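You operate a simulated robot arm through the tools that you are given. There is no shell and no other tool. Be economical: measure what you need, move in short steps, check, and stop when the job is done.

Carry out the task below with a simulated robot arm. There is one attempt and no reset: what you move stays moved.

Task
Open the check bench cupboard door, take the pink-band large vial from the shelf in the check bench cupboard and leave it on top of the white pack of tape on the top of the check bench, then shut the door. Fetch the yellow-band medium vial from the white nest and set it in the grey tray. Take the cracked vial and leave it in the line tray. Push the rejects drawer shut. Take the white star wheel with a black grip and leave it on the top of the setting bench. Fetch the yellow filter and set it on the top of the cream cabinet. Take the pack of rags on the top of the door cabinet and put it away on the second shelf from the bottom of the corner unit. Open the vials drawer, fetch the purple-band medium vial from the steel nest and stand it in the inside of the vials drawer, then shut the drawer. Open the lid of the blue bin. Do these in any order. Set down upright: pink-band large vial, pack of rags, purple-band medium vial.

Only the result counts: the job must be done as asked and must still hold three seconds after the hand-in. Knocking over, shifting, dropping, spilling or breaking anything else fails it. Lids that push on must go on centred and level and be pressed home; caps that screw on are set level and turned clockwise until they are tight.

Robot
A 7-joint arm with a two-finger parallel gripper on a trunk, on a base that drives. Base frame: it is fixed to the floor where the robot stands at the start and does not move with it; the origin is under the middle of the robot, x ahead of it, y to its left, z up. Readings come in mm, rad, newtons and seconds.
With the tool pointing down near the work surface it reaches from about 100 to 500 mm from the robot's upright axis, wherever it stands. Its first joint turns from -2.897 to 2.897 rad. Places, roughly: check bench cupboard door [700, -100, 500]; cracked vial (3x3x7 cm) [-800, -1000, 900]; grey tray (30x16x5 cm) [2000, 2700, 500]; inside of the vials drawer [-600, -1100, 700]; lid of the blue bin [-3100, 2600, 400]; line tray [1750, 3000, 1000]; pack of rags [-3750, -2750, 1000]; pack of tape [2250, 250, 1000]; pink-band large vial (4x4x8 cm) [1000, -200, 500]; purple-band medium vial (3x3x7 cm) [-1600, -1500, 800]; rejects drawer [-4900, 3600, 700]; second shelf of the corner unit [2900, 1400, 500]; top of the cream cabinet [-6600, 500, 900]; top of the setting bench [-2800, -2400, 900]; vials drawer [-700, -1000, 700]; white star wheel with a black grip [-6500, 250, 1000]; yellow filter [-5000, -1500, 1000]; yellow-band medium vial (3x3x7 cm) [-700, -1000, 900]. Payload 3.4 kg.
The TCP is the grasp point between the finger pads, 30 mm short of the fingertips. In the tool frame z runs along the fingers and y along their closing line. The gripper opens to 94 mm. The fingers are 28 mm wide and 10 mm thick; the gripper's body (50 by 96 mm) begins 55 mm behind the TCP.
Orientation is told as [roll, pitch, yaw] about the base's x, y, z axes, in that order, counted from this pose: with the fingers straight down and closing along the base's y, the tool's x points along the base's -x, its y along +y and its z along -z.

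Tools
- The arm moves only by the tool move_arm. Its argument "deltas" is a list that holds one entry, the list of rows, each a list of 7 numbers: the shift along the base's x, y, z in units of 100 mm (1.0 is 100 mm), then the turn, a rotation vector about the base's x, y, z in units of 120 degrees (1.0 is 120 degrees), then the opening, from 0 (shut) to 1 (fully open). In form: [[[tx, ty, tz, wx, wy, wz, fingers], ...]]. A call has 1 to 20 rows; each row is the pose to reach, as a shift and turn from the pose commanded when the call began. A call with a number of a shift or a turn outside -1 to 1 is refused whole. Each row takes 0.2 s and may step no farther than 50 mm and 0.15 rad from the row before; otherwise, or with a gripper value out of range, the whole call is refused. A pose out of reach is approached as far as the arm can. The call stops where the force on the tool passes 40 N (or 10 N more than at its start, if that is more) or the arm is blocked; 0.2 s more then pass. Each finger travels about 72 mm/s and halts on what it meets, pressing with about 43 N; the grip force reading is that of the motor and also rises with nothing between the fingers. The clock runs only during rows and for 0.2 s after the last one: add rows that repeat a pose to give the fingers time. It gives the time, the measured TCP pose, the force on the tool (base axes), the opening and the grip force at its end, in the units of the frame above (readings bear some noise), with the torque about the TCP (base axes, N m) and any sound that the robot's microphone picked up.
- Cameras (640 x 400 px; columns grow to the right, rows downward): "scene" is now at [4.8, 122.1, 1495.5]; the picture's right is [-0.43, -0.90, 0.00], its down [-0.76, 0.36, -0.54] and it looks along [0.49, -0.23, -0.84] (base axes); focal length 286 px, centre (320, 200). "wrist" rides on the gripper at [76, 14, -102] in the tool frame; the picture's right is [-0.18, 0.98, 0.00], its down [-0.75, -0.14, -0.64] and it looks along [-0.63, -0.12, 0.77] (tool axes); focal length 243 px, centre (320, 200). There is no depth. A picture from a camera that has moved, and an enlarged one, comes with that camera's place and axes in the base frame and with its lens.
- camera(camera): a new picture of that camera. It takes no simulated time.
- raise_lower(by): slides the trunk up (or, below 0, down) by that many mm; the arm and the scene camera ride with it, the base frame stays. It gives what a move gives, with no picture.
- roll_base(legs): drives the robot by 1 to 6 legs, each [ahead, left, turn to the left] in mm, mm and rad, along the robot's own axes; the way and the turn of a leg run together, so that a leg with both is an arc; at most 1500 mm and 3.142 rad a leg. The arm and the cameras ride along, it lands a little off, and it stops where it bumps. It gives what a move gives.
- aim_head(pan, tilt): turns the head with the scene camera to pan (to the left, within 2.705 rad either way) and tilt (down, from -0.506 to 1.204), counted from straight ahead of the robot. It gives what a move gives.
- inspect(camera, box): a new picture of the part [left, top, right, bottom] of that camera's present view, enlarged. It takes no simulated time.
- sign_off(): hands the job in; it is judged then, once.

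Work in short steps. Places have to be worked out from the pictures, the camera data and where the tool is seen: move nearer, look again, correct. Check each grasp and each placing, and mend what went wrong. You have 525 turns and 292 pictures in all, those below and enlarged ones among them. Open the gripper and draw the arm clear of the work before you hand the job in, unless the task says otherwise.

The tools are called after "Emit:" as name(argument=value, ...) on one line, values as JSON. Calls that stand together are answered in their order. move_arm: Moves the arm, as the interface text tells. Its arguments: {"type":"object","properties":{"deltas":{"type":"array","items":{"type":"array","items":{"type":"array","items":{"type":"number"}}}}},"required":["deltas"]} The other tools are called the same way: raise_lower (by) slides the trunk up or down; roll_base (legs) drives the base; aim_head (pan, tilt) turns the head that bears the scene camera; camera (camera) takes a picture; inspect (camera, box) takes an enlarged picture of a part of a camera's view; sign_off () hands the job in.

At the start:

```text
t: 0.0
eef_pos: [384.9, 135.2, 611.3]
tcp_rot: [0.001, -0.001, 0.0]
force: [0.0, 0.0, 0.7]
ft_torque: [0.0, 0.02, 0.0]
opening: 94.0
grasp_force: 0.1
trunk travel left (down, up): [-175.0, 211.0]
robot x, y, heading: [-2.9, -0.2, 0.005]
head pan, tilt: [-0.44, 1.002]
```

scene: 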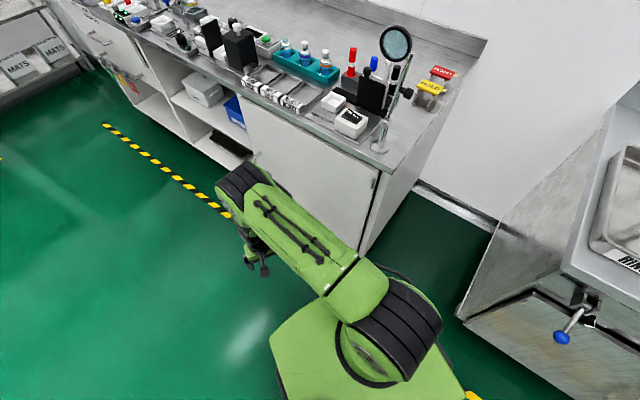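
wrist: 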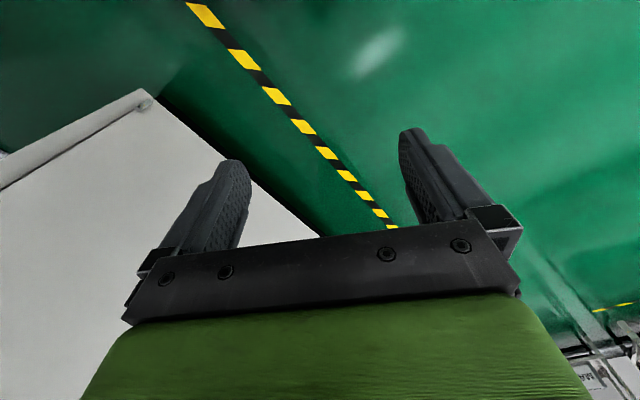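

I'll start by surveying the surroundings with the head camera.

Emit:
aim_head(pan=0.0, tilt=0.5)

Emit:
camera(camera="scene")

Emit:
aim_head(pan=1.3, tilt=0.4)

Emit:
camera(camera="scene")

Emit:
aim_head(pan=2.6, tilt=0.4)

Emit:
camera(camera="scene")

Emit:
aim_head(pan=-2.5, tilt=0.4)

Emit:
camera(camera="scene")

Emit:
aim_head(pan=-1.3, tilt=0.5)

Emit:
camera(camera="scene")

```text
t: 0.9
eef_pos: [385.3, 134.5, 612.0]
tcp_rot: [0.001, 0.0, 0.0]
force: [0.1, 0.7, -0.8]
ft_torque: [0.04, 0.0, 0.0]
opening: 94.1
grasp_force: 0.1
trunk travel left (down, up): [-175.0, 211.0]
robot x, y, heading: [-1.5, -2.4, -0.0]
head pan, tilt: [0.0, 0.499]
```

```text
289 pictures are left
camera scene: at [32.9, 151.6, 1536.6], right [0.0, -1.0, 0.0], down [-0.48, 0.0, -0.88], along [0.88, 0.0, -0.48], focal length 286 px, centre (320, 200)
```

scene: 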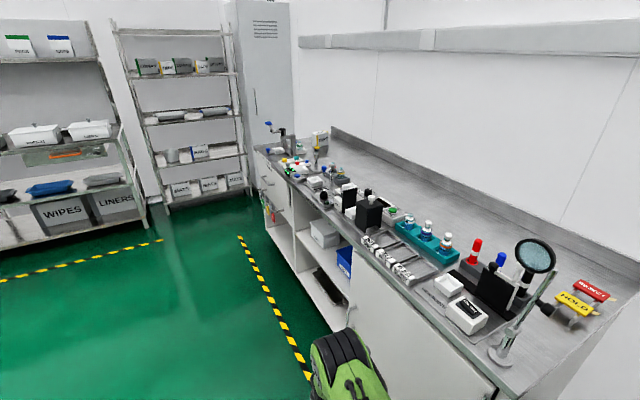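

```text
t: 2.4
eef_pos: [385.4, 134.9, 612.1]
tcp_rot: [0.001, 0.0, -0.001]
force: [0.3, 0.0, -0.2]
ft_torque: [0.0, 0.04, -0.01]
opening: 93.9
grasp_force: 0.1
trunk travel left (down, up): [-175.0, 211.0]
robot x, y, heading: [1.3, -0.5, -0.001]
head pan, tilt: [1.3, 0.4]
```

```text
288 pictures are left
camera scene: at [-33.3, 241.0, 1545.8], right [0.96, -0.27, 0.0], down [-0.1, -0.38, -0.92], along [0.25, 0.89, -0.39], focal length 286 px, centre (320, 200)
```

scene: 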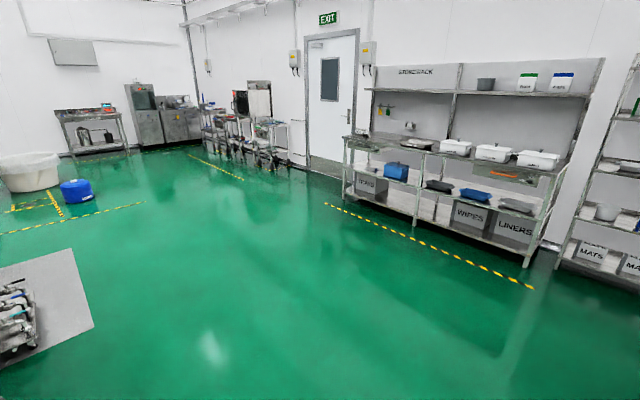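

```text
t: 3.9
eef_pos: [386.2, 134.8, 612.7]
tcp_rot: [-0.002, 0.0, 0.0]
force: [-0.3, 0.1, 0.5]
ft_torque: [0.02, -0.02, -0.03]
opening: 93.9
grasp_force: 0.1
trunk travel left (down, up): [-175.0, 211.0]
robot x, y, heading: [3.4, 2.4, 0.004]
head pan, tilt: [2.601, 0.4]
```

```text
287 pictures are left
camera scene: at [-137.5, 199.5, 1545.8], right [0.52, 0.86, 0.0], down [0.33, -0.2, -0.92], along [-0.79, 0.47, -0.39], focal length 286 px, centre (320, 200)
```

scene: 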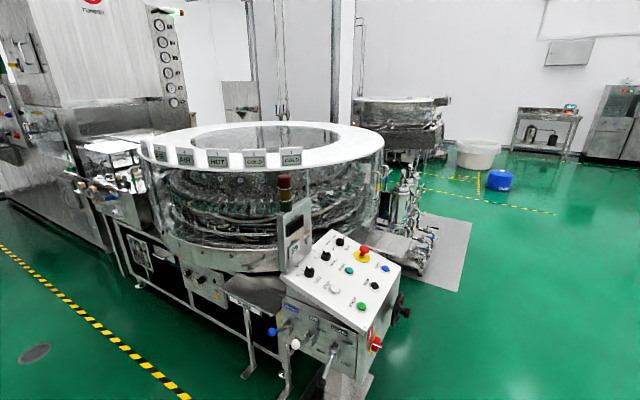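

```text
t: 7.9
eef_pos: [385.6, 135.3, 612.1]
tcp_rot: [0.0, -0.002, -0.001]
force: [-0.5, -0.8, 0.1]
ft_torque: [0.01, 0.0, -0.01]
opening: 93.8
grasp_force: 0.0
trunk travel left (down, up): [-175.0, 211.0]
robot x, y, heading: [1.1, 2.0, -0.001]
head pan, tilt: [-2.499, 0.4]
```

```text
286 pictures are left
camera scene: at [-132.3, 96.2, 1545.8], right [-0.6, 0.8, 0.0], down [0.31, 0.23, -0.92], along [-0.74, -0.55, -0.39], focal length 286 px, centre (320, 200)
```

scene: 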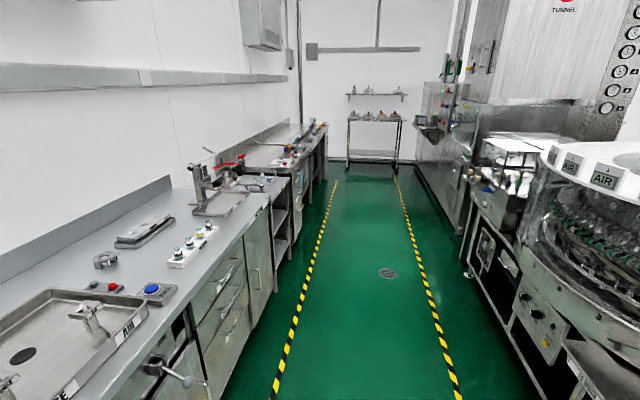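

```text
t: 9.3
eef_pos: [384.7, 134.7, 612.5]
tcp_rot: [-0.001, 0.001, 0.001]
force: [0.1, -0.4, -1.0]
ft_torque: [0.04, 0.01, -0.02]
opening: 93.9
grasp_force: 0.0
trunk travel left (down, up): [-175.0, 211.0]
robot x, y, heading: [-1.7, -4.2, 0.002]
head pan, tilt: [-1.3, 0.499]
```

```text
285 pictures are left
camera scene: at [-33.9, 64.0, 1536.7], right [-0.96, -0.27, 0.0], down [-0.13, 0.46, -0.88], along [0.23, -0.85, -0.48], focal length 286 px, centre (320, 200)
```

scene: 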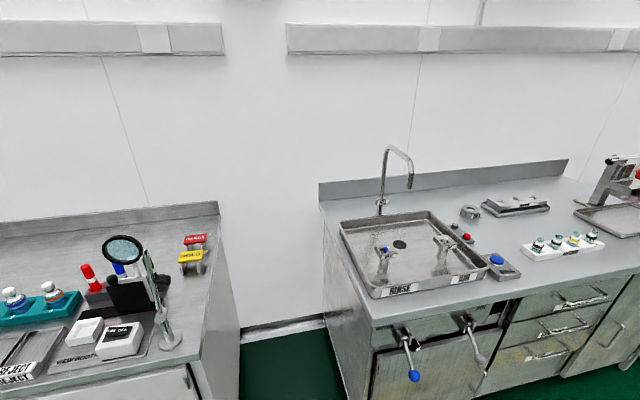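

The room axes are turned about 0.48 rad from the base frame. I'll look closely at the cupboard door first.

Emit:
aim_head(pan=-0.3, tilt=0.9)

Emit:
inspect(camera="scene", box=[160, 0, 480, 200])

```text
t: 10.5
eef_pos: [385.5, 134.2, 612.1]
tcp_rot: [0.001, 0.001, -0.002]
force: [0.2, 0.4, -1.3]
ft_torque: [0.01, 0.03, 0.03]
opening: 93.8
grasp_force: 0.1
trunk travel left (down, up): [-175.0, 211.0]
robot x, y, heading: [-1.5, -3.8, 0.003]
head pan, tilt: [-0.3, 0.901]
```

```text
2.00 times, centred on (320, 100) of scene
camera zoom: at [14.0, 129.3, 1502.8], right [-0.3, -0.95, 0.0], down [-0.75, 0.23, -0.62], along [0.59, -0.18, -0.78], focal length 572 px, centre (320, 400)
```

zoom: 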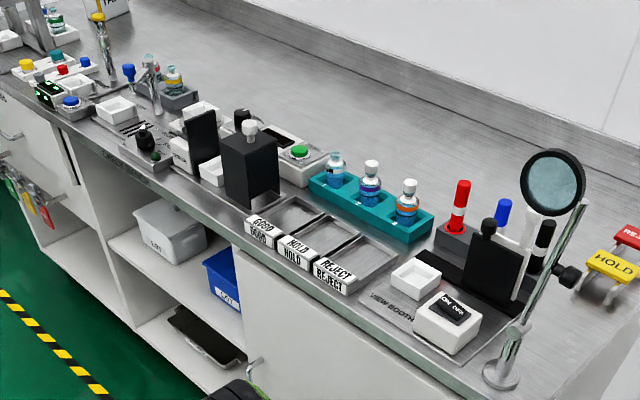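

The handle looks to be at the far edge of the door, hidden by the arm. I'll drive back from the bench and face the door.

Emit:
roll_base(legs=[[465, 518, 0], [0, 0, -1.09]])

Emit:
aim_head(pan=0, tilt=0.7)

Emit:
camera(camera="scene")

Emit:
camera(camera="wrist")

```text
t: 17.1
eef_pos: [756.1, 241.4, 612.8]
tcp_rot: [-0.002, -0.001, -1.104]
force: [-0.6, -0.5, 0.2]
ft_torque: [0.02, 0.03, -0.01]
opening: 94.1
grasp_force: 0.1
trunk travel left (down, up): [-175.0, 211.0]
robot x, y, heading: [463.3, 526.7, -1.108]
head pan, tilt: [-0.3, 0.901]
```

```text
t: 17.9
eef_pos: [755.8, 238.8, 613.3]
tcp_rot: [0.003, 0.0, -1.104]
force: [-0.4, -0.4, 0.2]
ft_torque: [-0.03, 0.05, 0.01]
opening: 94.0
grasp_force: 0.0
trunk travel left (down, up): [-175.0, 211.0]
robot x, y, heading: [459.8, 523.3, -1.107]
head pan, tilt: [0.0, 0.7]
```

```text
283 pictures are left
camera scene: at [610.3, 569.5, 1518.9], right [-0.89, -0.45, 0.0], down [-0.29, 0.58, -0.76], along [0.34, -0.68, -0.64], focal length 286 px, centre (320, 200)
```

scene: 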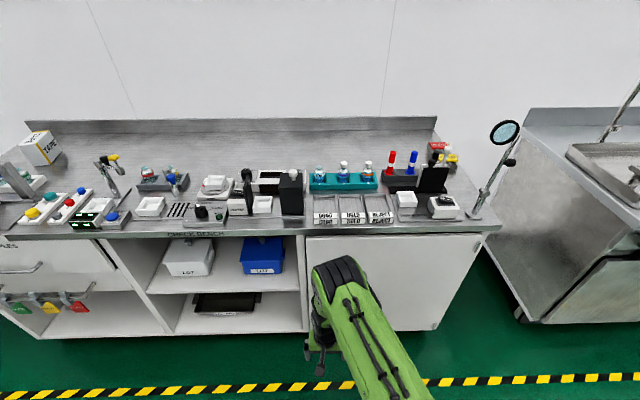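

```text
282 pictures are left
camera wrist: at [733.5, 316.2, 713.8], right [0.96, 0.28, 0.0], down [0.21, -0.74, 0.64], along [0.18, -0.62, -0.77], focal length 243 px, centre (320, 200)
```

wrist: 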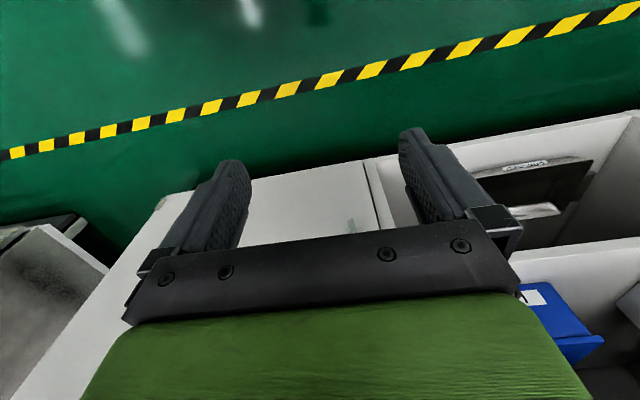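

The handle must be behind the arm. I want the tool horizontal with the camera on top, so first I yaw the gripper by 180 degrees.

Emit:
move_arm(deltas=[[[0, 0, 0, 0, 0, 0.07, 1], [0, 0, 0, 0, 0, 0.14, 1], [0, 0, 0, 0, 0, 0.21, 1], [0, 0, 0, 0, 0, 0.28, 1], [0, 0, 0, 0, 0, 0.35, 1], [0, 0, 0, 0, 0, 0.42, 1], [0, 0, 0, 0, 0, 0.49, 1], [0, 0, 0, 0, 0, 0.56, 1], [0, 0, 0, 0, 0, 0.63, 1], [0, 0, 0, 0, 0, 0.7, 1], [0, 0, 0, 0, 0, 0.77, 1], [0, 0, 0, 0, 0, 0.84, 1], [0, 0, 0, 0, 0, 0.91, 1], [0, 0, 0, 0, 0, 0.98, 1]]])

Emit:
move_arm(deltas=[[[0, 0, 0, 0, 0, 0.07, 1], [0, 0, 0, 0, 0, 0.14, 1], [0, 0, 0, 0, 0, 0.21, 1], [0, 0, 0, 0, 0, 0.28, 1], [0, 0, 0, 0, 0, 0.35, 1], [0, 0, 0, 0, 0, 0.42, 1], [0, 0, 0, 0, 0, 0.49, 1], [0, 0, 0, 0, 0, 0.52, 1]]])

```text
t: 20.9
eef_pos: [755.0, 240.5, 612.2]
tcp_rot: [0.001, -0.001, 0.951]
force: [0.2, -0.2, 0.4]
ft_torque: [0.01, 0.0, 0.0]
opening: 94.0
grasp_force: 0.1
trunk travel left (down, up): [-175.0, 211.0]
robot x, y, heading: [461.2, 525.4, -1.105]
head pan, tilt: [0.0, 0.7]
```

```text
t: 22.8
eef_pos: [756.2, 242.1, 611.9]
tcp_rot: [0.001, 0.0, 2.041]
force: [1.1, -0.7, -0.6]
ft_torque: [-0.01, -0.02, 0.03]
opening: 94.0
grasp_force: 0.0
trunk travel left (down, up): [-175.0, 211.0]
robot x, y, heading: [463.1, 525.6, -1.103]
head pan, tilt: [0.0, 0.7]
```

Yaw worked. Now I pitch the tool to horizontal facing the bench.

Emit:
move_arm(deltas=[[[0, 0, 0, -0.0558, -0.0279, 0, 1], [0, 0, 0, -0.1117, -0.0558, 0, 1], [0, 0, 0, -0.1675, -0.0838, 0, 1], [0, 0, 0, -0.2233, -0.1117, 0, 1], [0, 0, 0, -0.2792, -0.1396, 0, 1], [0, 0, 0, -0.335, -0.1675, 0, 1], [0, 0, 0, -0.3908, -0.1954, 0, 1], [0, 0, 0, -0.4467, -0.2233, 0, 1], [0, 0, 0, -0.5025, -0.2512, 0, 1], [0, 0, 0, -0.5583, -0.2792, 0, 1], [0, 0, 0, -0.6142, -0.3071, 0, 1], [0, 0, 0, -0.67, -0.335, 0, 1]]])

Emit:
camera(camera="wrist")

Emit:
camera(camera="scene")

```text
t: 25.6
eef_pos: [810.7, 239.2, 696.2]
tcp_rot: [-0.643, 1.462, 1.336]
force: [-0.3, 0.8, 0.6]
ft_torque: [0.0, -0.01, 0.01]
opening: 94.1
grasp_force: 0.0
out of reach, approached as far as the arm can: row 10, 11, 12
trunk travel left (down, up): [-175.0, 211.0]
robot x, y, heading: [463.5, 520.3, -1.109]
head pan, tilt: [0.0, 0.7]
stopped in row 12: the arm was blocked; the commanded pose is now the measured one
```

```text
281 pictures are left
camera wrist: at [754.4, 319.0, 778.7], right [-0.9, -0.37, -0.25], down [-0.11, 0.72, -0.68], along [0.43, -0.59, -0.69], focal length 243 px, centre (320, 200)
```

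wrist: 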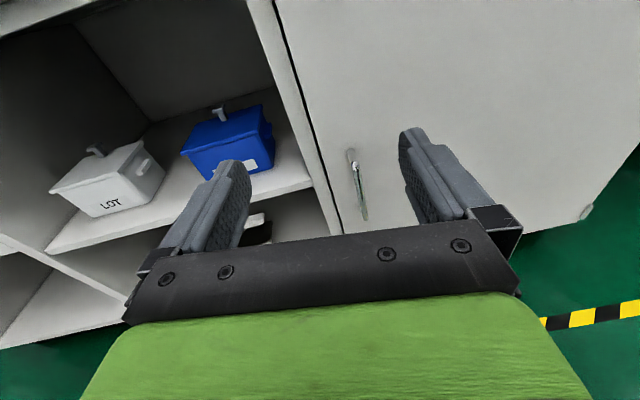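

```text
280 pictures are left
camera scene: at [610.5, 569.4, 1518.9], right [-0.89, -0.45, 0.0], down [-0.29, 0.58, -0.76], along [0.34, -0.68, -0.64], focal length 286 px, centre (320, 200)
```

scene: 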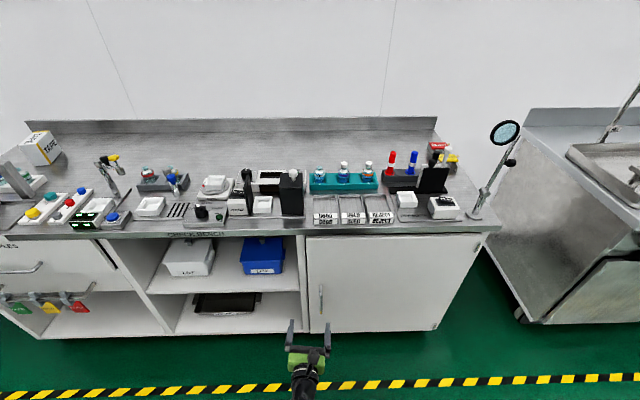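

The handle is a vertical bar at about [904, -27], z 320–515. I lower the trunk, then push the arm forward and finish levelling the tool.

Emit:
raise_lower(by=-175)

Emit:
move_arm(deltas=[[[0.2, -0.35, -0.1, -0.026, 0.005, 0.015, 1], [0.35, -0.7, -0.2, -0.04, 0.008, 0.022, 1], [0.45, -0.9, -0.3, -0.052, 0.01, 0.03, 1]]])

Emit:
camera(camera="wrist")

```text
t: 27.5
eef_pos: [810.7, 236.9, 520.8]
tcp_rot: [-0.637, 1.46, 1.34]
force: [0.0, -0.6, 0.1]
ft_torque: [0.01, 0.0, 0.01]
opening: 93.9
grasp_force: 0.0
trunk travel left (down, up): [0.0, 386.0]
robot x, y, heading: [461.3, 523.2, -1.108]
head pan, tilt: [0.0, 0.7]
```

```text
t: 28.1
eef_pos: [935.1, 275.6, 539.5]
tcp_rot: [-1.652, 1.49, 0.609]
force: [0.2, -0.1, 1.0]
ft_torque: [-0.03, -0.02, -0.01]
opening: 93.9
grasp_force: 0.1
out of reach, approached as far as the arm can: row 2
trunk travel left (down, up): [0.0, 386.0]
robot x, y, heading: [462.0, 525.8, -1.104]
head pan, tilt: [0.0, 0.7]
stopped in row 2: the arm was blocked; the commanded pose is now the measured one
```

```text
279 pictures are left
camera wrist: at [853.7, 343.6, 612.7], right [-0.74, -0.61, -0.26], down [-0.25, 0.62, -0.74], along [0.62, -0.49, -0.61], focal length 243 px, centre (320, 200)
```

wrist: 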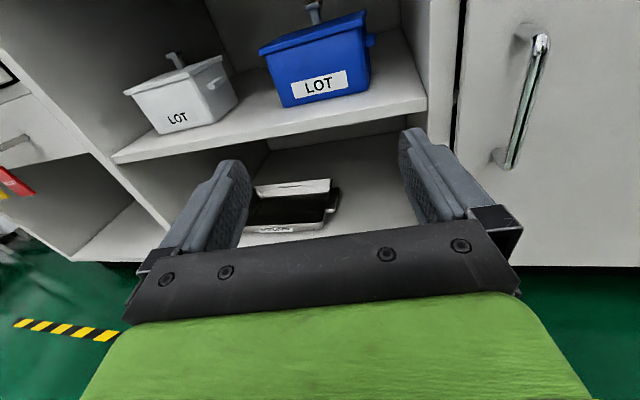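

Horizontal at this height is near a joint limit; a 45° down-tilt should reach. I pitch the tool down 45° facing the door and move nearer.

Emit:
move_arm(deltas=[[[-0.05, -0.05, 0, 0.0427, 0.0343, -0.0149, 1], [-0.1, -0.1, 0, 0.0854, 0.0686, -0.0297, 1], [-0.15, -0.2, -0.05, 0.1281, 0.1029, -0.0446, 1], [-0.2, -0.4, -0.1, 0.1709, 0.1371, -0.0594, 1], [-0.25, -0.6, -0.15, 0.2136, 0.1714, -0.0743, 1], [-0.3, -0.8, -0.2, 0.2563, 0.2057, -0.0891, 1], [-0.35, -1.0, -0.25, 0.299, 0.24, -0.104, 1]]])

Emit:
camera(camera="wrist")

```text
t: 29.7
eef_pos: [900.2, 175.2, 510.4]
tcp_rot: [0.028, 0.78, 2.024]
force: [0.5, 0.0, -0.3]
ft_torque: [0.01, 0.0, 0.03]
opening: 94.1
grasp_force: 0.0
trunk travel left (down, up): [0.0, 386.0]
robot x, y, heading: [461.9, 522.4, -1.102]
head pan, tilt: [0.0, 0.7]
```

```text
278 pictures are left
camera wrist: at [881.0, 187.7, 638.1], right [-0.95, -0.3, -0.11], down [-0.29, 0.95, -0.07], along [0.13, -0.04, -0.99], focal length 243 px, centre (320, 200)
```

wrist: 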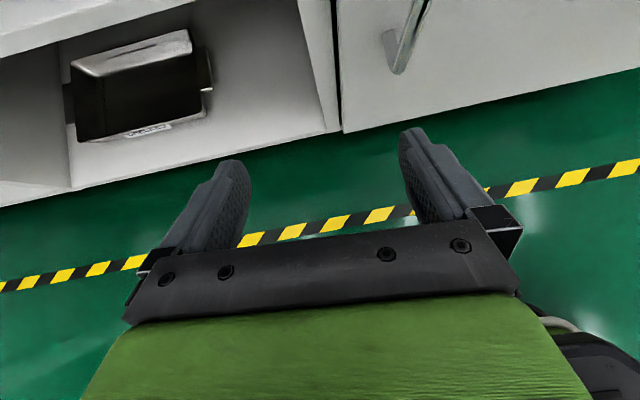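

Tool orientation is right now. I shift sideways in line with the handle.

Emit:
move_arm(deltas=[[[-0.25, -0.35, 0, 0, 0, 0, 1], [-0.4, -0.7, 0, 0, 0, 0, 1], [-0.6, -1.0, 0, 0, 0, 0, 1]]])

Emit:
camera(camera="wrist")

```text
t: 30.5
eef_pos: [839.7, 74.5, 513.5]
tcp_rot: [0.028, 0.78, 2.025]
force: [0.6, -0.5, 0.1]
ft_torque: [-0.01, 0.01, 0.01]
opening: 94.0
grasp_force: 0.1
trunk travel left (down, up): [0.0, 386.0]
robot x, y, heading: [462.8, 523.8, -1.102]
head pan, tilt: [0.0, 0.7]
```

```text
277 pictures are left
camera wrist: at [821.2, 87.1, 639.1], right [-0.95, -0.3, -0.11], down [-0.29, 0.95, -0.08], along [0.13, -0.04, -0.99], focal length 243 px, centre (320, 200)
```

wrist: 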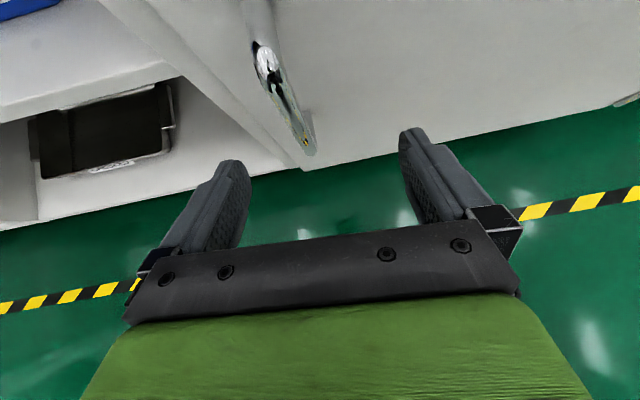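

The bar is clear now: about (903, 2), z 320–494. I line up, then advance to straddle it and close.

Emit:
move_arm(deltas=[[[0.2, 0.1, 0, 0, 0, 0, 1], [0.34, -0.17, -0.3, 0, 0, 0, 1], [0.48, -0.45, -0.6, 0, 0, 0, 1], [0.62, -0.73, -0.9, 0, 0, 0, 1]]])

Emit:
camera(camera="wrist")

```text
t: 31.5
eef_pos: [884.1, 26.4, 437.9]
tcp_rot: [0.043, 0.76, 2.029]
force: [-31.4, 29.2, -6.5]
ft_torque: [0.28, 1.07, 1.27]
opening: 84.7
grasp_force: 0.0
out of reach, approached as far as the arm can: row 4
trunk travel left (down, up): [0.0, 386.0]
robot x, y, heading: [460.6, 524.1, -1.105]
head pan, tilt: [0.0, 0.7]
```

```text
276 pictures are left
camera wrist: at [867.8, 37.3, 565.2], right [-0.95, -0.29, -0.1], down [-0.28, 0.96, -0.06], along [0.11, -0.03, -0.99], focal length 243 px, centre (320, 200)
```

wrist: 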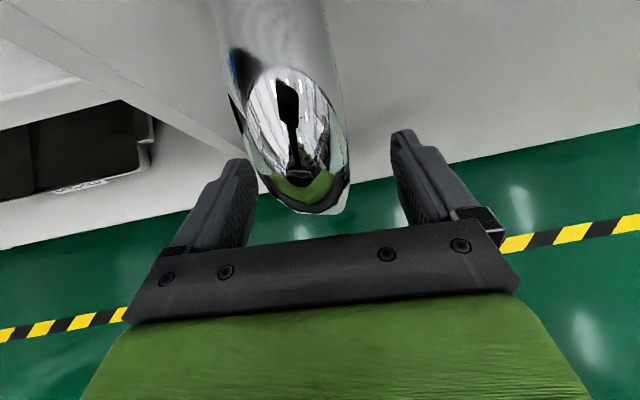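

The bar is between the fingers. I close on it.

Emit:
move_arm(deltas=[[[0, 0, 0, 0, 0, 0, 0.6], [0, 0, 0, 0, 0, 0, 0.2], [0, 0, 0, 0, 0, 0, 0.0], [0, 0, 0, 0, 0, 0, 0.0], [0, 0, 0, 0, 0, 0, 0.0]]])

Emit:
camera(camera="wrist")

```text
t: 32.4
eef_pos: [880.6, 22.1, 442.1]
tcp_rot: [0.037, 0.765, 2.015]
force: [-40.3, -1.5, 14.5]
ft_torque: [0.39, -1.08, 0.33]
opening: 18.9
grasp_force: 26.0
trunk travel left (down, up): [0.0, 386.0]
robot x, y, heading: [464.0, 523.0, -1.109]
head pan, tilt: [0.0, 0.7]
stopped in row 4: the force on the tool passed its limit at 60 N (the readings are from after the stop); the commanded pose is now the measured one
```

```text
275 pictures are left
camera wrist: at [862.8, 33.1, 568.1], right [-0.95, -0.28, -0.1], down [-0.27, 0.96, -0.06], along [0.11, -0.03, -0.99], focal length 243 px, centre (320, 200)
```

wrist: 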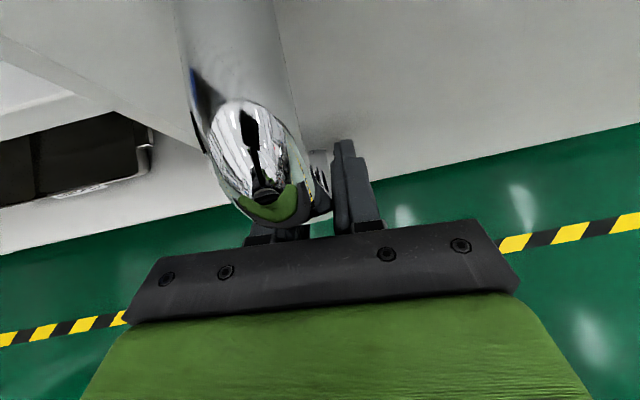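

Gripped. I'll swing the door by driving the base on an arc about the door's hinge (roughly 694 ahead, 394 right of the robot).

Emit:
roll_base(legs=[[-20, -35, 0.05], [-20, -35, 0.05]])

Emit:
camera(camera="wrist")

```text
t: 33.5
eef_pos: [866.0, 43.8, 441.9]
tcp_rot: [0.032, 0.768, 2.063]
force: [-0.4, -0.8, -2.8]
ft_torque: [0.5, -1.45, -0.05]
opening: 18.6
grasp_force: 44.6
trunk travel left (down, up): [0.0, 386.0]
robot x, y, heading: [417.2, 526.0, -1.052]
head pan, tilt: [0.0, 0.7]
stopped in leg 2: the force on the tool passed its limit at 57 N (the readings are from after the stop); the commanded pose is now the measured one
```

```text
274 pictures are left
camera wrist: at [847.5, 54.7, 568.0], right [-0.94, -0.33, -0.1], down [-0.32, 0.94, -0.07], along [0.12, -0.03, -0.99], focal length 243 px, centre (320, 200)
```

wrist: 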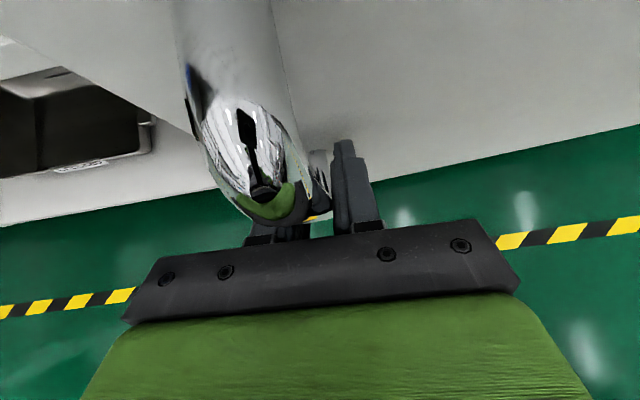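

The door started to swing. Force is relaxed now; I continue.

Emit:
roll_base(legs=[[-20, -35, 0.05], [-20, -35, 0.05]])

Emit:
roll_base(legs=[[-20, -35, 0.05], [-20, -35, 0.05]])

```text
t: 34.9
eef_pos: [831.6, 88.6, 441.4]
tcp_rot: [0.037, 0.767, 2.17]
force: [8.6, 8.8, -4.1]
ft_torque: [1.03, -1.0, -0.07]
opening: 18.8
grasp_force: 45.1
trunk travel left (down, up): [0.0, 386.0]
robot x, y, heading: [334.9, 517.5, -0.95]
head pan, tilt: [0.0, 0.7]
```

```text
t: 36.3
eef_pos: [794.7, 129.5, 442.8]
tcp_rot: [0.033, 0.767, 2.27]
force: [9.3, 10.3, -3.5]
ft_torque: [1.12, -0.8, -0.03]
opening: 18.8
grasp_force: 44.5
trunk travel left (down, up): [0.0, 386.0]
robot x, y, heading: [254.0, 509.2, -0.846]
head pan, tilt: [0.0, 0.7]
```

Smooth arc. Continuing in larger calls.

Emit:
roll_base(legs=[[-20, -35, 0.05], [-20, -35, 0.05], [-20, -35, 0.05], [-20, -35, 0.05], [-20, -35, 0.05], [-20, -35, 0.05]])

Emit:
roll_base(legs=[[-20, -35, 0.05], [-20, -35, 0.05], [-20, -35, 0.05], [-20, -35, 0.05], [-20, -35, 0.05], [-20, -35, 0.05]])

Emit:
camera(camera="scene")

```text
t: 39.5
eef_pos: [658.3, 225.5, 442.4]
tcp_rot: [0.028, 0.766, 2.575]
force: [11.8, 24.3, -3.6]
ft_torque: [1.11, -0.52, -0.23]
opening: 18.6
grasp_force: 44.7
trunk travel left (down, up): [0.0, 386.0]
robot x, y, heading: [26.7, 427.3, -0.545]
head pan, tilt: [0.0, 0.7]
```

```text
t: 42.9
eef_pos: [502.7, 278.3, 441.7]
tcp_rot: [0.01, 0.767, 2.865]
force: [0.1, -2.2, 1.4]
ft_torque: [0.94, -0.05, -0.05]
opening: 18.3
grasp_force: 45.2
trunk travel left (down, up): [0.0, 386.0]
robot x, y, heading: [-155.3, 284.4, -0.266]
head pan, tilt: [0.0, 0.7]
stopped in leg 6: the force on the tool passed its limit at 41 N (the readings are from after the stop); the commanded pose is now the measured one
```

```text
273 pictures are left
camera scene: at [-89.2, 425.9, 1344.3], right [-0.26, -0.97, 0.0], down [-0.62, 0.17, -0.76], along [0.74, -0.2, -0.64], focal length 286 px, centre (320, 200)
```

scene: 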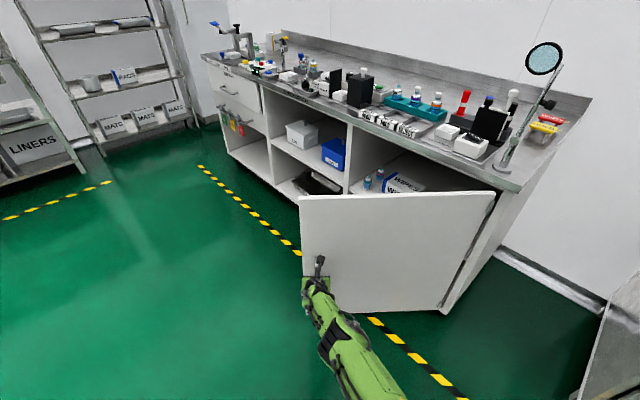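

Door about 48° open; I refined the hinge position and continue the arc.

Emit:
roll_base(legs=[[-18.6, -34.7, 0.05], [-18.6, -34.7, 0.05], [-18.6, -34.7, 0.05], [-18.6, -34.7, 0.05], [-18.6, -34.7, 0.05], [-18.6, -34.7, 0.05]])

Emit:
roll_base(legs=[[-18.6, -34.7, 0.05], [-18.6, -34.7, 0.05], [-18.6, -34.7, 0.05], [-18.6, -34.7, 0.05], [-18.6, -34.7, 0.05], [-18.6, -34.7, 0.05]])

Emit:
camera(camera="scene")

```text
t: 46.1
eef_pos: [343.5, 280.3, 442.7]
tcp_rot: [0.012, 0.765, -3.115]
force: [0.3, -3.0, 1.7]
ft_torque: [1.3, 0.39, 0.06]
opening: 18.2
grasp_force: 45.0
trunk travel left (down, up): [0.0, 386.0]
robot x, y, heading: [-291.2, 93.7, 0.035]
head pan, tilt: [0.0, 0.7]
```

```text
t: 49.4
eef_pos: [186.8, 236.3, 441.2]
tcp_rot: [0.011, 0.766, -2.811]
force: [-7.1, 16.7, -1.6]
ft_torque: [0.81, 0.68, -0.11]
opening: 18.3
grasp_force: 44.8
trunk travel left (down, up): [0.0, 386.0]
robot x, y, heading: [-359.7, -135.4, 0.345]
head pan, tilt: [0.0, 0.7]
```

```text
272 pictures are left
camera scene: at [-384.3, 20.6, 1344.1], right [0.33, -0.94, 0.0], down [-0.61, -0.22, -0.76], along [0.72, 0.25, -0.64], focal length 286 px, centre (320, 200)
```

scene: 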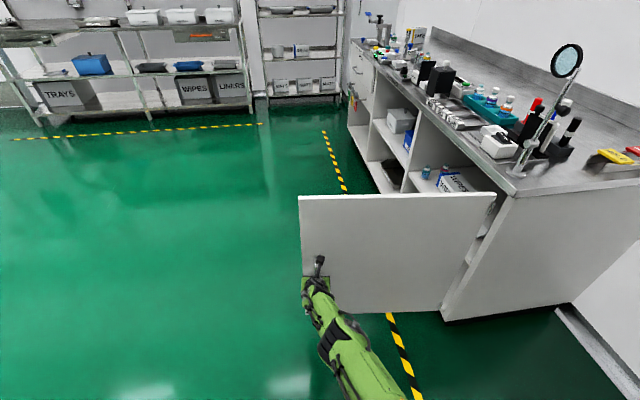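

Nearly 90°. A few more legs, then release and back out.

Emit:
roll_base(legs=[[-18.6, -34.7, 0.05], [-18.6, -34.7, 0.05], [-18.6, -34.7, 0.05], [-18.6, -34.7, 0.05]])

Emit:
move_arm(deltas=[[[0, 0, 0, 0, 0, 0, 0.3], [0, 0, 0, 0, 0, 0, 0.7], [0, 0, 0, 0, 0, 0, 1], [0, 0, 0, 0, 0, 0, 1], [0, 0, 0, 0, 0, 0, 1], [0, 0, 0, 0, 0, 0, 1]]])

Emit:
roll_base(legs=[[-250, 0, 0]])

Emit:
camera(camera="scene")

```text
t: 51.7
eef_pos: [93.0, 181.9, 442.1]
tcp_rot: [0.007, 0.766, -2.609]
force: [-14.0, 19.5, -3.0]
ft_torque: [0.44, 0.31, -0.21]
opening: 17.9
grasp_force: 45.1
trunk travel left (down, up): [0.0, 386.0]
robot x, y, heading: [-365.2, -292.9, 0.541]
head pan, tilt: [0.0, 0.7]
```

```text
t: 53.1
eef_pos: [92.7, 182.5, 441.0]
tcp_rot: [0.005, 0.767, -2.61]
force: [0.0, -0.1, -0.1]
ft_torque: [-0.02, 0.01, 0.0]
opening: 94.0
grasp_force: 0.1
trunk travel left (down, up): [0.0, 386.0]
robot x, y, heading: [-366.8, -287.8, 0.537]
head pan, tilt: [0.0, 0.7]
```

```text
t: 54.9
eef_pos: [-115.6, 52.5, 442.3]
tcp_rot: [0.006, 0.767, -2.616]
force: [0.6, 0.3, 0.1]
ft_torque: [-0.01, -0.03, 0.03]
opening: 94.1
grasp_force: 0.1
trunk travel left (down, up): [0.0, 386.0]
robot x, y, heading: [-580.2, -411.5, 0.54]
head pan, tilt: [0.0, 0.7]
```

```text
271 pictures are left
camera scene: at [-632.8, -272.4, 1344.3], right [0.51, -0.86, 0.0], down [-0.55, -0.33, -0.76], along [0.66, 0.39, -0.64], focal length 286 px, centre (320, 200)
```

scene: 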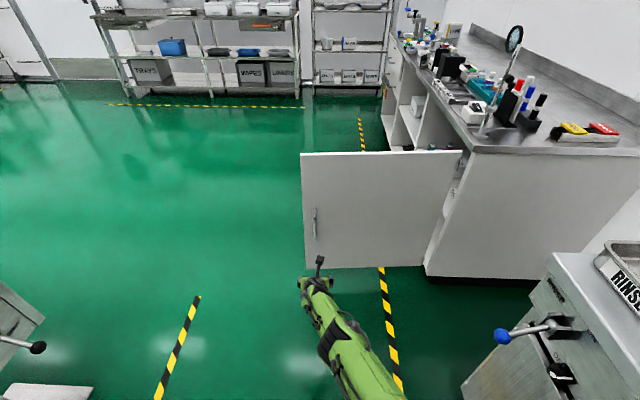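

Door is open past 90°. I drive around it to face the cupboard.

Emit:
roll_base(legs=[[0, 720, 0], [1400, 0, 0], [0, 0, -1.63]])

Emit:
camera(camera="scene")

Emit:
camera(camera="wrist")

```text
t: 69.4
eef_pos: [695.9, 444.5, 442.9]
tcp_rot: [0.005, 0.767, 2.053]
force: [0.1, -0.4, 0.8]
ft_torque: [0.01, -0.02, 0.0]
opening: 93.8
grasp_force: 0.1
trunk travel left (down, up): [0.0, 386.0]
robot x, y, heading: [248.7, 924.4, -1.072]
head pan, tilt: [0.0, 0.7]
```

```text
270 pictures are left
camera scene: at [394.5, 975.8, 1344.2], right [-0.88, -0.47, 0.0], down [-0.31, 0.57, -0.76], along [0.36, -0.67, -0.64], focal length 286 px, centre (320, 200)
```

scene: 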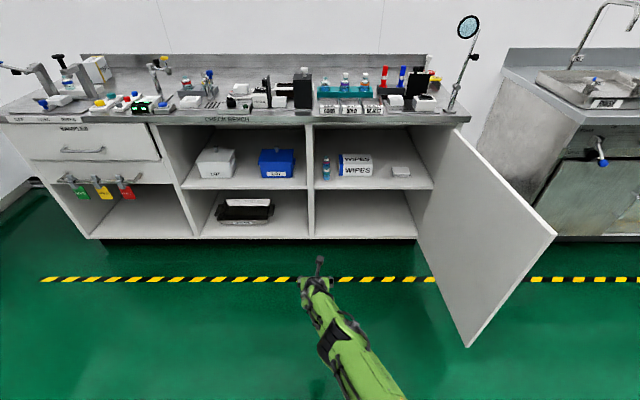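

```text
269 pictures are left
camera wrist: at [675.8, 453.7, 568.0], right [-0.93, -0.34, -0.12], down [-0.33, 0.94, -0.06], along [0.14, -0.02, -0.99], focal length 243 px, centre (320, 200)
```

wrist: 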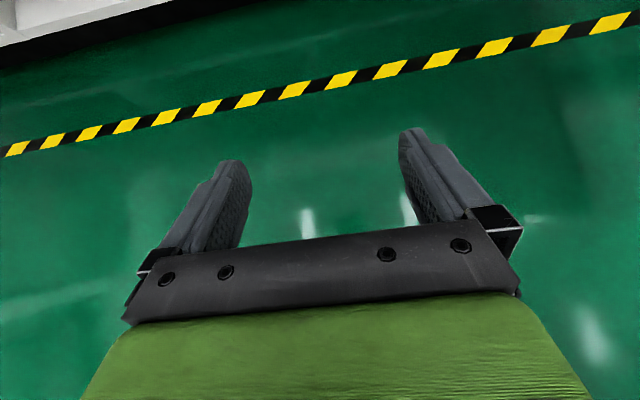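

Look closely at the cupboard shelf.

Emit:
inspect(camera="scene", box=[290, 120, 450, 220])

Emit:
inspect(camera="scene", box=[0, 40, 224, 180])

```text
4.00 times, centred on (370, 170) of scene
camera zoom: at [394.5, 975.8, 1344.2], right [-0.88, -0.47, 0.0], down [-0.31, 0.57, -0.76], along [0.36, -0.67, -0.64], focal length 1145 px, centre (120, 320)
```

zoom: 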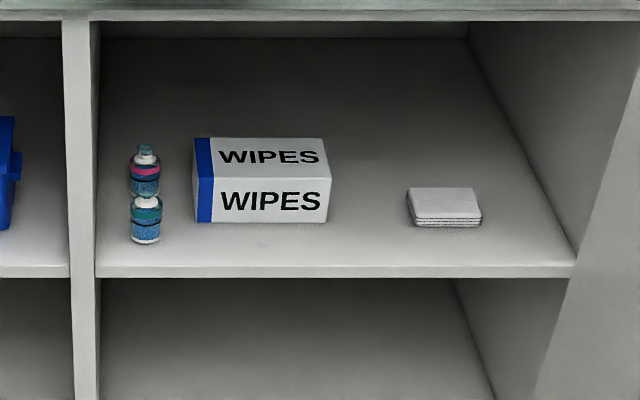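

```text
2.86 times, centred on (112, 110) of scene
camera zoom: at [394.5, 975.8, 1344.2], right [-0.88, -0.47, 0.0], down [-0.31, 0.57, -0.76], along [0.36, -0.67, -0.64], focal length 818 px, centre (914, 457)
```

zoom: 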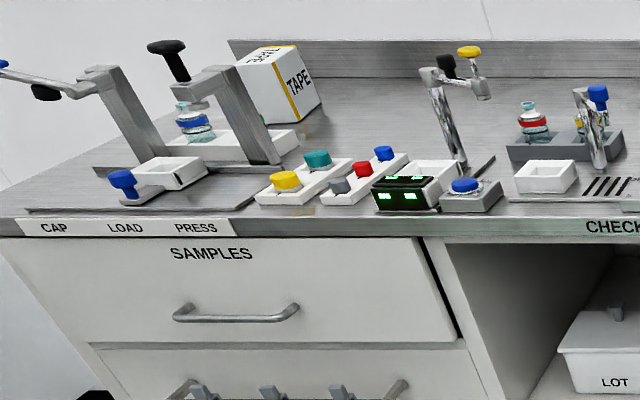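

The pink-band vial stands behind a teal one, next to the divider. I drive closer and look with the wrist camera.

Emit:
roll_base(legs=[[0, 0, -0.027], [330, 140, 0]])

Emit:
raise_lower(by=150)

Emit:
move_arm(deltas=[[[0, 0, 0.3, -0.06, -0.03, 0, 1], [0, 0, 0.6, -0.12, -0.06, 0, 1], [0, 0, 0.9, -0.15, -0.076, 0, 1]]])

Emit:
camera(camera="wrist")

```text
t: 72.0
eef_pos: [956.1, 204.8, 442.4]
tcp_rot: [0.004, 0.766, 2.033]
force: [-0.3, 0.2, 0.4]
ft_torque: [0.01, -0.01, -0.02]
opening: 94.0
grasp_force: 0.1
trunk travel left (down, up): [0.0, 386.0]
robot x, y, heading: [518.7, 695.7, -1.1]
head pan, tilt: [0.0, 0.7]
```

```text
t: 73.8
eef_pos: [956.8, 206.0, 591.8]
tcp_rot: [0.005, 0.767, 2.031]
force: [0.5, 0.7, -0.4]
ft_torque: [0.0, 0.0, -0.02]
opening: 94.0
grasp_force: 0.0
trunk travel left (down, up): [-150.0, 236.0]
robot x, y, heading: [520.3, 697.6, -1.103]
head pan, tilt: [0.0, 0.7]
```

```text
t: 74.6
eef_pos: [956.7, 206.1, 682.9]
tcp_rot: [0.0, 1.123, 2.025]
force: [-1.2, -0.2, 0.2]
ft_torque: [0.02, 0.01, -0.01]
opening: 94.0
grasp_force: 0.1
trunk travel left (down, up): [-150.0, 236.0]
robot x, y, heading: [520.5, 695.3, -1.1]
head pan, tilt: [0.0, 0.7]
```

```text
266 pictures are left
camera wrist: at [917.0, 254.0, 794.7], right [-0.92, -0.36, -0.17], down [-0.27, 0.88, -0.4], along [0.29, -0.32, -0.9], focal length 243 px, centre (320, 200)
```

wrist: 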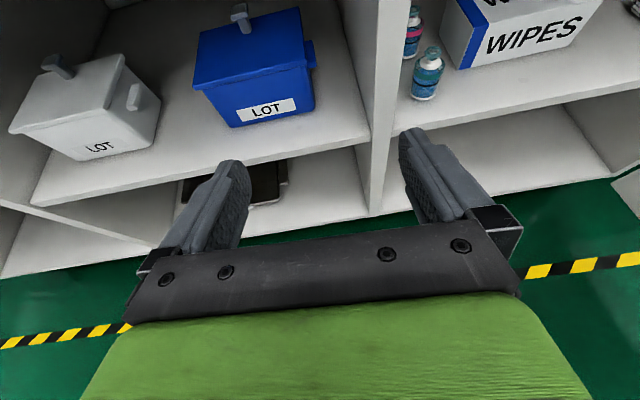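

I move the hand sideways to be in line with the vials.

Emit:
move_arm(deltas=[[[-0.35, -0.18, 0, 0, 0, 0, 1], [-0.7, -0.36, 0, 0, 0, 0, 1], [-1.0, -0.51, 0, 0, 0, 0, 1]]])

Emit:
move_arm(deltas=[[[-0.2, -0.1, 0, 0, 0, 0, 1], [-0.41, -0.21, 0, 0, 0, 0, 1]]])

Emit:
inspect(camera="wrist", box=[160, 0, 480, 200])

```text
t: 75.4
eef_pos: [855.8, 153.5, 680.3]
tcp_rot: [-0.001, 1.118, 2.026]
force: [0.1, 0.2, -0.1]
ft_torque: [-0.03, -0.02, 0.01]
opening: 94.3
grasp_force: 0.0
trunk travel left (down, up): [-150.0, 236.0]
robot x, y, heading: [518.6, 695.2, -1.103]
head pan, tilt: [0.0, 0.7]
```

```text
t: 76.0
eef_pos: [816.2, 132.6, 680.2]
tcp_rot: [-0.004, 1.12, 2.025]
force: [-0.4, -0.3, 0.2]
ft_torque: [0.02, 0.01, 0.02]
opening: 93.7
grasp_force: 0.0
trunk travel left (down, up): [-150.0, 236.0]
robot x, y, heading: [519.3, 700.2, -1.097]
head pan, tilt: [0.0, 0.7]
```

```text
2.00 times, centred on (320, 100) of wrist
camera zoom: at [776.7, 180.7, 793.7], right [-0.92, -0.36, -0.17], down [-0.27, 0.88, -0.4], along [0.29, -0.32, -0.9], focal length 485 px, centre (320, 400)
```

zoom: 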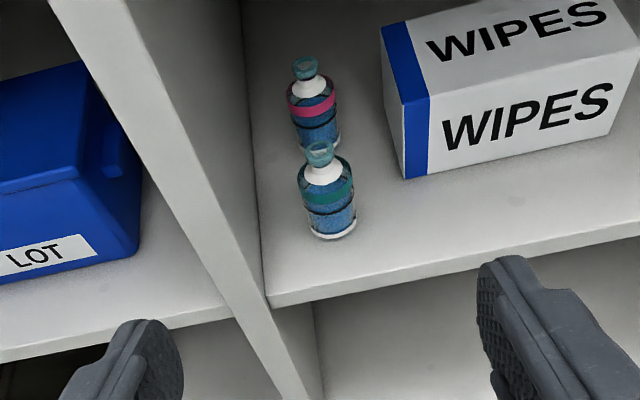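

Pink vial axis ≈ (959,-151), shelf z ≈ 500, teal one 87 mm in front. I set 45° tilt, opening 66 mm, and drive forward part way.

Emit:
move_arm(deltas=[[[0, 0, -0.2, 0.047, 0.025, 0.004, 0.7], [0, 0, -0.35, 0.095, 0.049, 0.008, 0.7], [0, 0, -0.5, 0.142, 0.074, 0.0124, 0.7]]])

Emit:
roll_base(legs=[[150, 0, 0]])

Emit:
camera(camera="wrist")

Emit:
camera(camera="scene")

```text
t: 76.8
eef_pos: [815.6, 133.6, 631.0]
tcp_rot: [0.007, 0.781, 2.055]
force: [-0.4, -0.3, 0.1]
ft_torque: [0.01, 0.02, -0.02]
opening: 65.7
grasp_force: 0.1
trunk travel left (down, up): [-150.0, 236.0]
robot x, y, heading: [520.3, 696.1, -1.102]
head pan, tilt: [0.0, 0.7]
```

```text
t: 78.2
eef_pos: [883.8, -3.7, 631.6]
tcp_rot: [0.008, 0.782, 2.055]
force: [0.3, 0.8, -0.5]
ft_torque: [0.0, 0.0, 0.0]
opening: 65.9
grasp_force: 0.1
trunk travel left (down, up): [-150.0, 236.0]
robot x, y, heading: [586.3, 564.0, -1.105]
head pan, tilt: [0.0, 0.7]
```

```text
264 pictures are left
camera wrist: at [862.1, 7.6, 756.8], right [-0.93, -0.34, -0.13], down [-0.33, 0.94, -0.08], along [0.14, -0.03, -0.99], focal length 243 px, centre (320, 200)
```

wrist: 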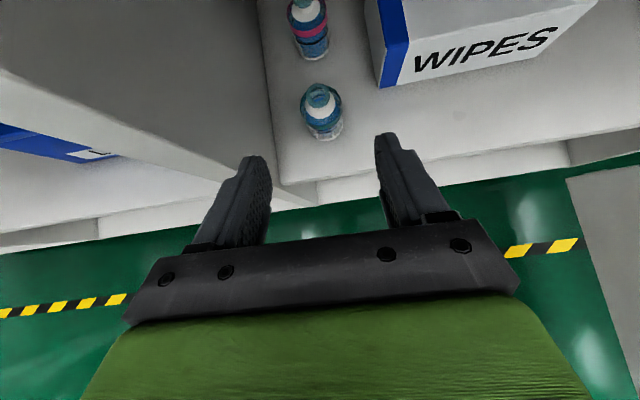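

```text
263 pictures are left
camera scene: at [737.0, 606.6, 1494.0], right [-0.89, -0.45, 0.0], down [-0.29, 0.58, -0.76], along [0.34, -0.68, -0.65], focal length 286 px, centre (320, 200)
```

scene: 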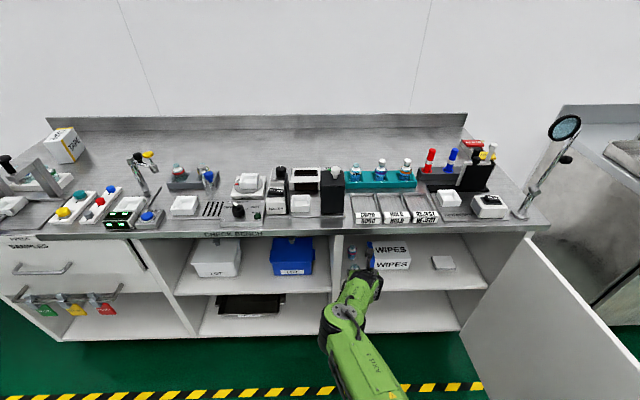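

Teal at (919,-78), pink at (963,-153), shelf z 497. Drive in another 110 mm at this height (fingers above the teal vial).

Emit:
roll_base(legs=[[110, 0, 0]])

Emit:
camera(camera="wrist")

```text
t: 79.3
eef_pos: [932.5, -102.2, 631.7]
tcp_rot: [0.005, 0.782, 2.055]
force: [-0.9, -0.7, -0.2]
ft_torque: [-0.01, 0.03, 0.03]
opening: 65.8
grasp_force: 0.1
trunk travel left (down, up): [-150.0, 236.0]
robot x, y, heading: [633.2, 466.4, -1.098]
head pan, tilt: [0.0, 0.7]
```

```text
262 pictures are left
camera wrist: at [911.9, -89.2, 756.7], right [-0.93, -0.34, -0.13], down [-0.33, 0.94, -0.08], along [0.14, -0.03, -0.99], focal length 243 px, centre (320, 200)
```

wrist: 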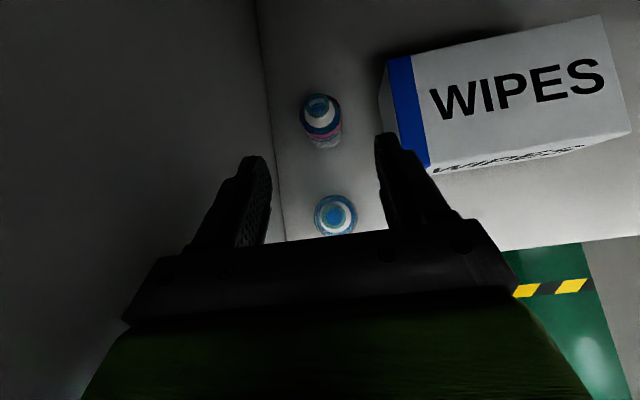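

Pink vial at ≈(966,-162). Move over it, then descend to z≈552.

Emit:
move_arm(deltas=[[[0.15, -0.26, 0, 0, 0, 0, 0.7], [0.29, -0.51, 0, 0, 0, 0, 0.7], [0.29, -0.51, -0.2, 0, 0, 0, 0.7], [0.29, -0.51, -0.4, 0, 0, 0, 0.7]]])

Emit:
inspect(camera="wrist", box=[200, 50, 440, 200])

```text
t: 80.3
eef_pos: [952.2, -133.4, 608.3]
tcp_rot: [0.005, 0.784, 2.056]
force: [0.6, 0.3, 0.4]
ft_torque: [0.02, 0.02, 0.03]
opening: 65.8
grasp_force: 0.0
out of reach, approached as far as the arm can: row 2, 3, 4
trunk travel left (down, up): [-150.0, 236.0]
robot x, y, heading: [636.3, 466.8, -1.101]
head pan, tilt: [0.0, 0.7]
```

```text
2.67 times, centred on (320, 125) of wrist
camera zoom: at [930.4, -121.0, 733.5], right [-0.93, -0.34, -0.13], down [-0.33, 0.94, -0.08], along [0.15, -0.03, -0.99], focal length 647 px, centre (320, 400)
```

zoom: 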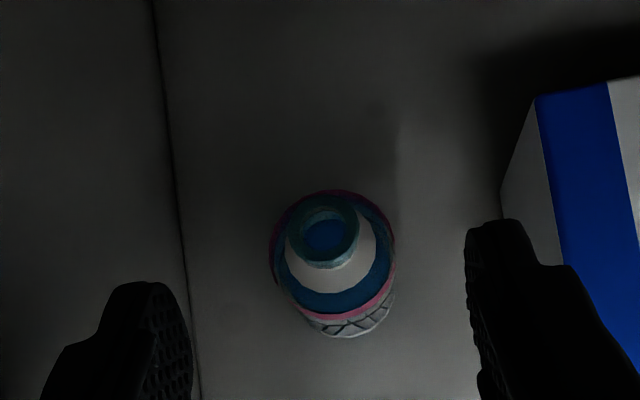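

Arm reach is used up; I retract a bit, drive 80 mm closer, then continue.

Emit:
move_arm(deltas=[[[-0.14, 0.26, 0.15, 0, 0, 0, 0.7], [-0.28, 0.53, 0.2, 0, 0, 0, 0.7]]])

Emit:
roll_base(legs=[[85, 0, 0]])

Emit:
inspect(camera="wrist", box=[200, 50, 440, 200])

```text
t: 81.0
eef_pos: [946.6, -125.4, 596.8]
tcp_rot: [0.004, 0.784, 2.056]
force: [-0.1, 0.2, 1.6]
ft_torque: [0.02, -0.01, 0.02]
opening: 65.7
grasp_force: 0.1
out of reach, approached as far as the arm can: row 1, 2
trunk travel left (down, up): [-150.0, 236.0]
robot x, y, heading: [635.7, 466.0, -1.1]
head pan, tilt: [0.0, 0.7]
```

```text
t: 82.0
eef_pos: [965.4, -168.2, 574.9]
tcp_rot: [0.01, 0.742, 2.052]
force: [-0.6, -0.3, 0.6]
ft_torque: [0.01, 0.01, 0.02]
opening: 65.8
grasp_force: 0.0
trunk travel left (down, up): [-150.0, 236.0]
robot x, y, heading: [665.5, 407.8, -1.105]
head pan, tilt: [0.0, 0.7]
stopped in leg 1: the robot was blocked; the commanded pose is now the measured one
```

```text
2.67 times, centred on (320, 125) of wrist
camera zoom: at [946.4, -161.1, 699.5], right [-0.94, -0.33, -0.12], down [-0.33, 0.94, -0.04], along [0.12, 0.0, -0.99], focal length 647 px, centre (320, 400)
```

zoom: 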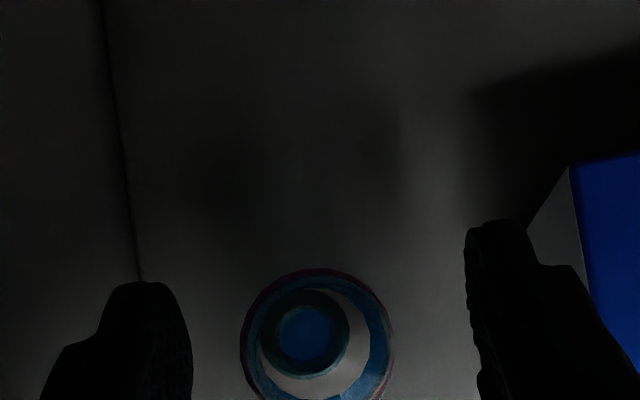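

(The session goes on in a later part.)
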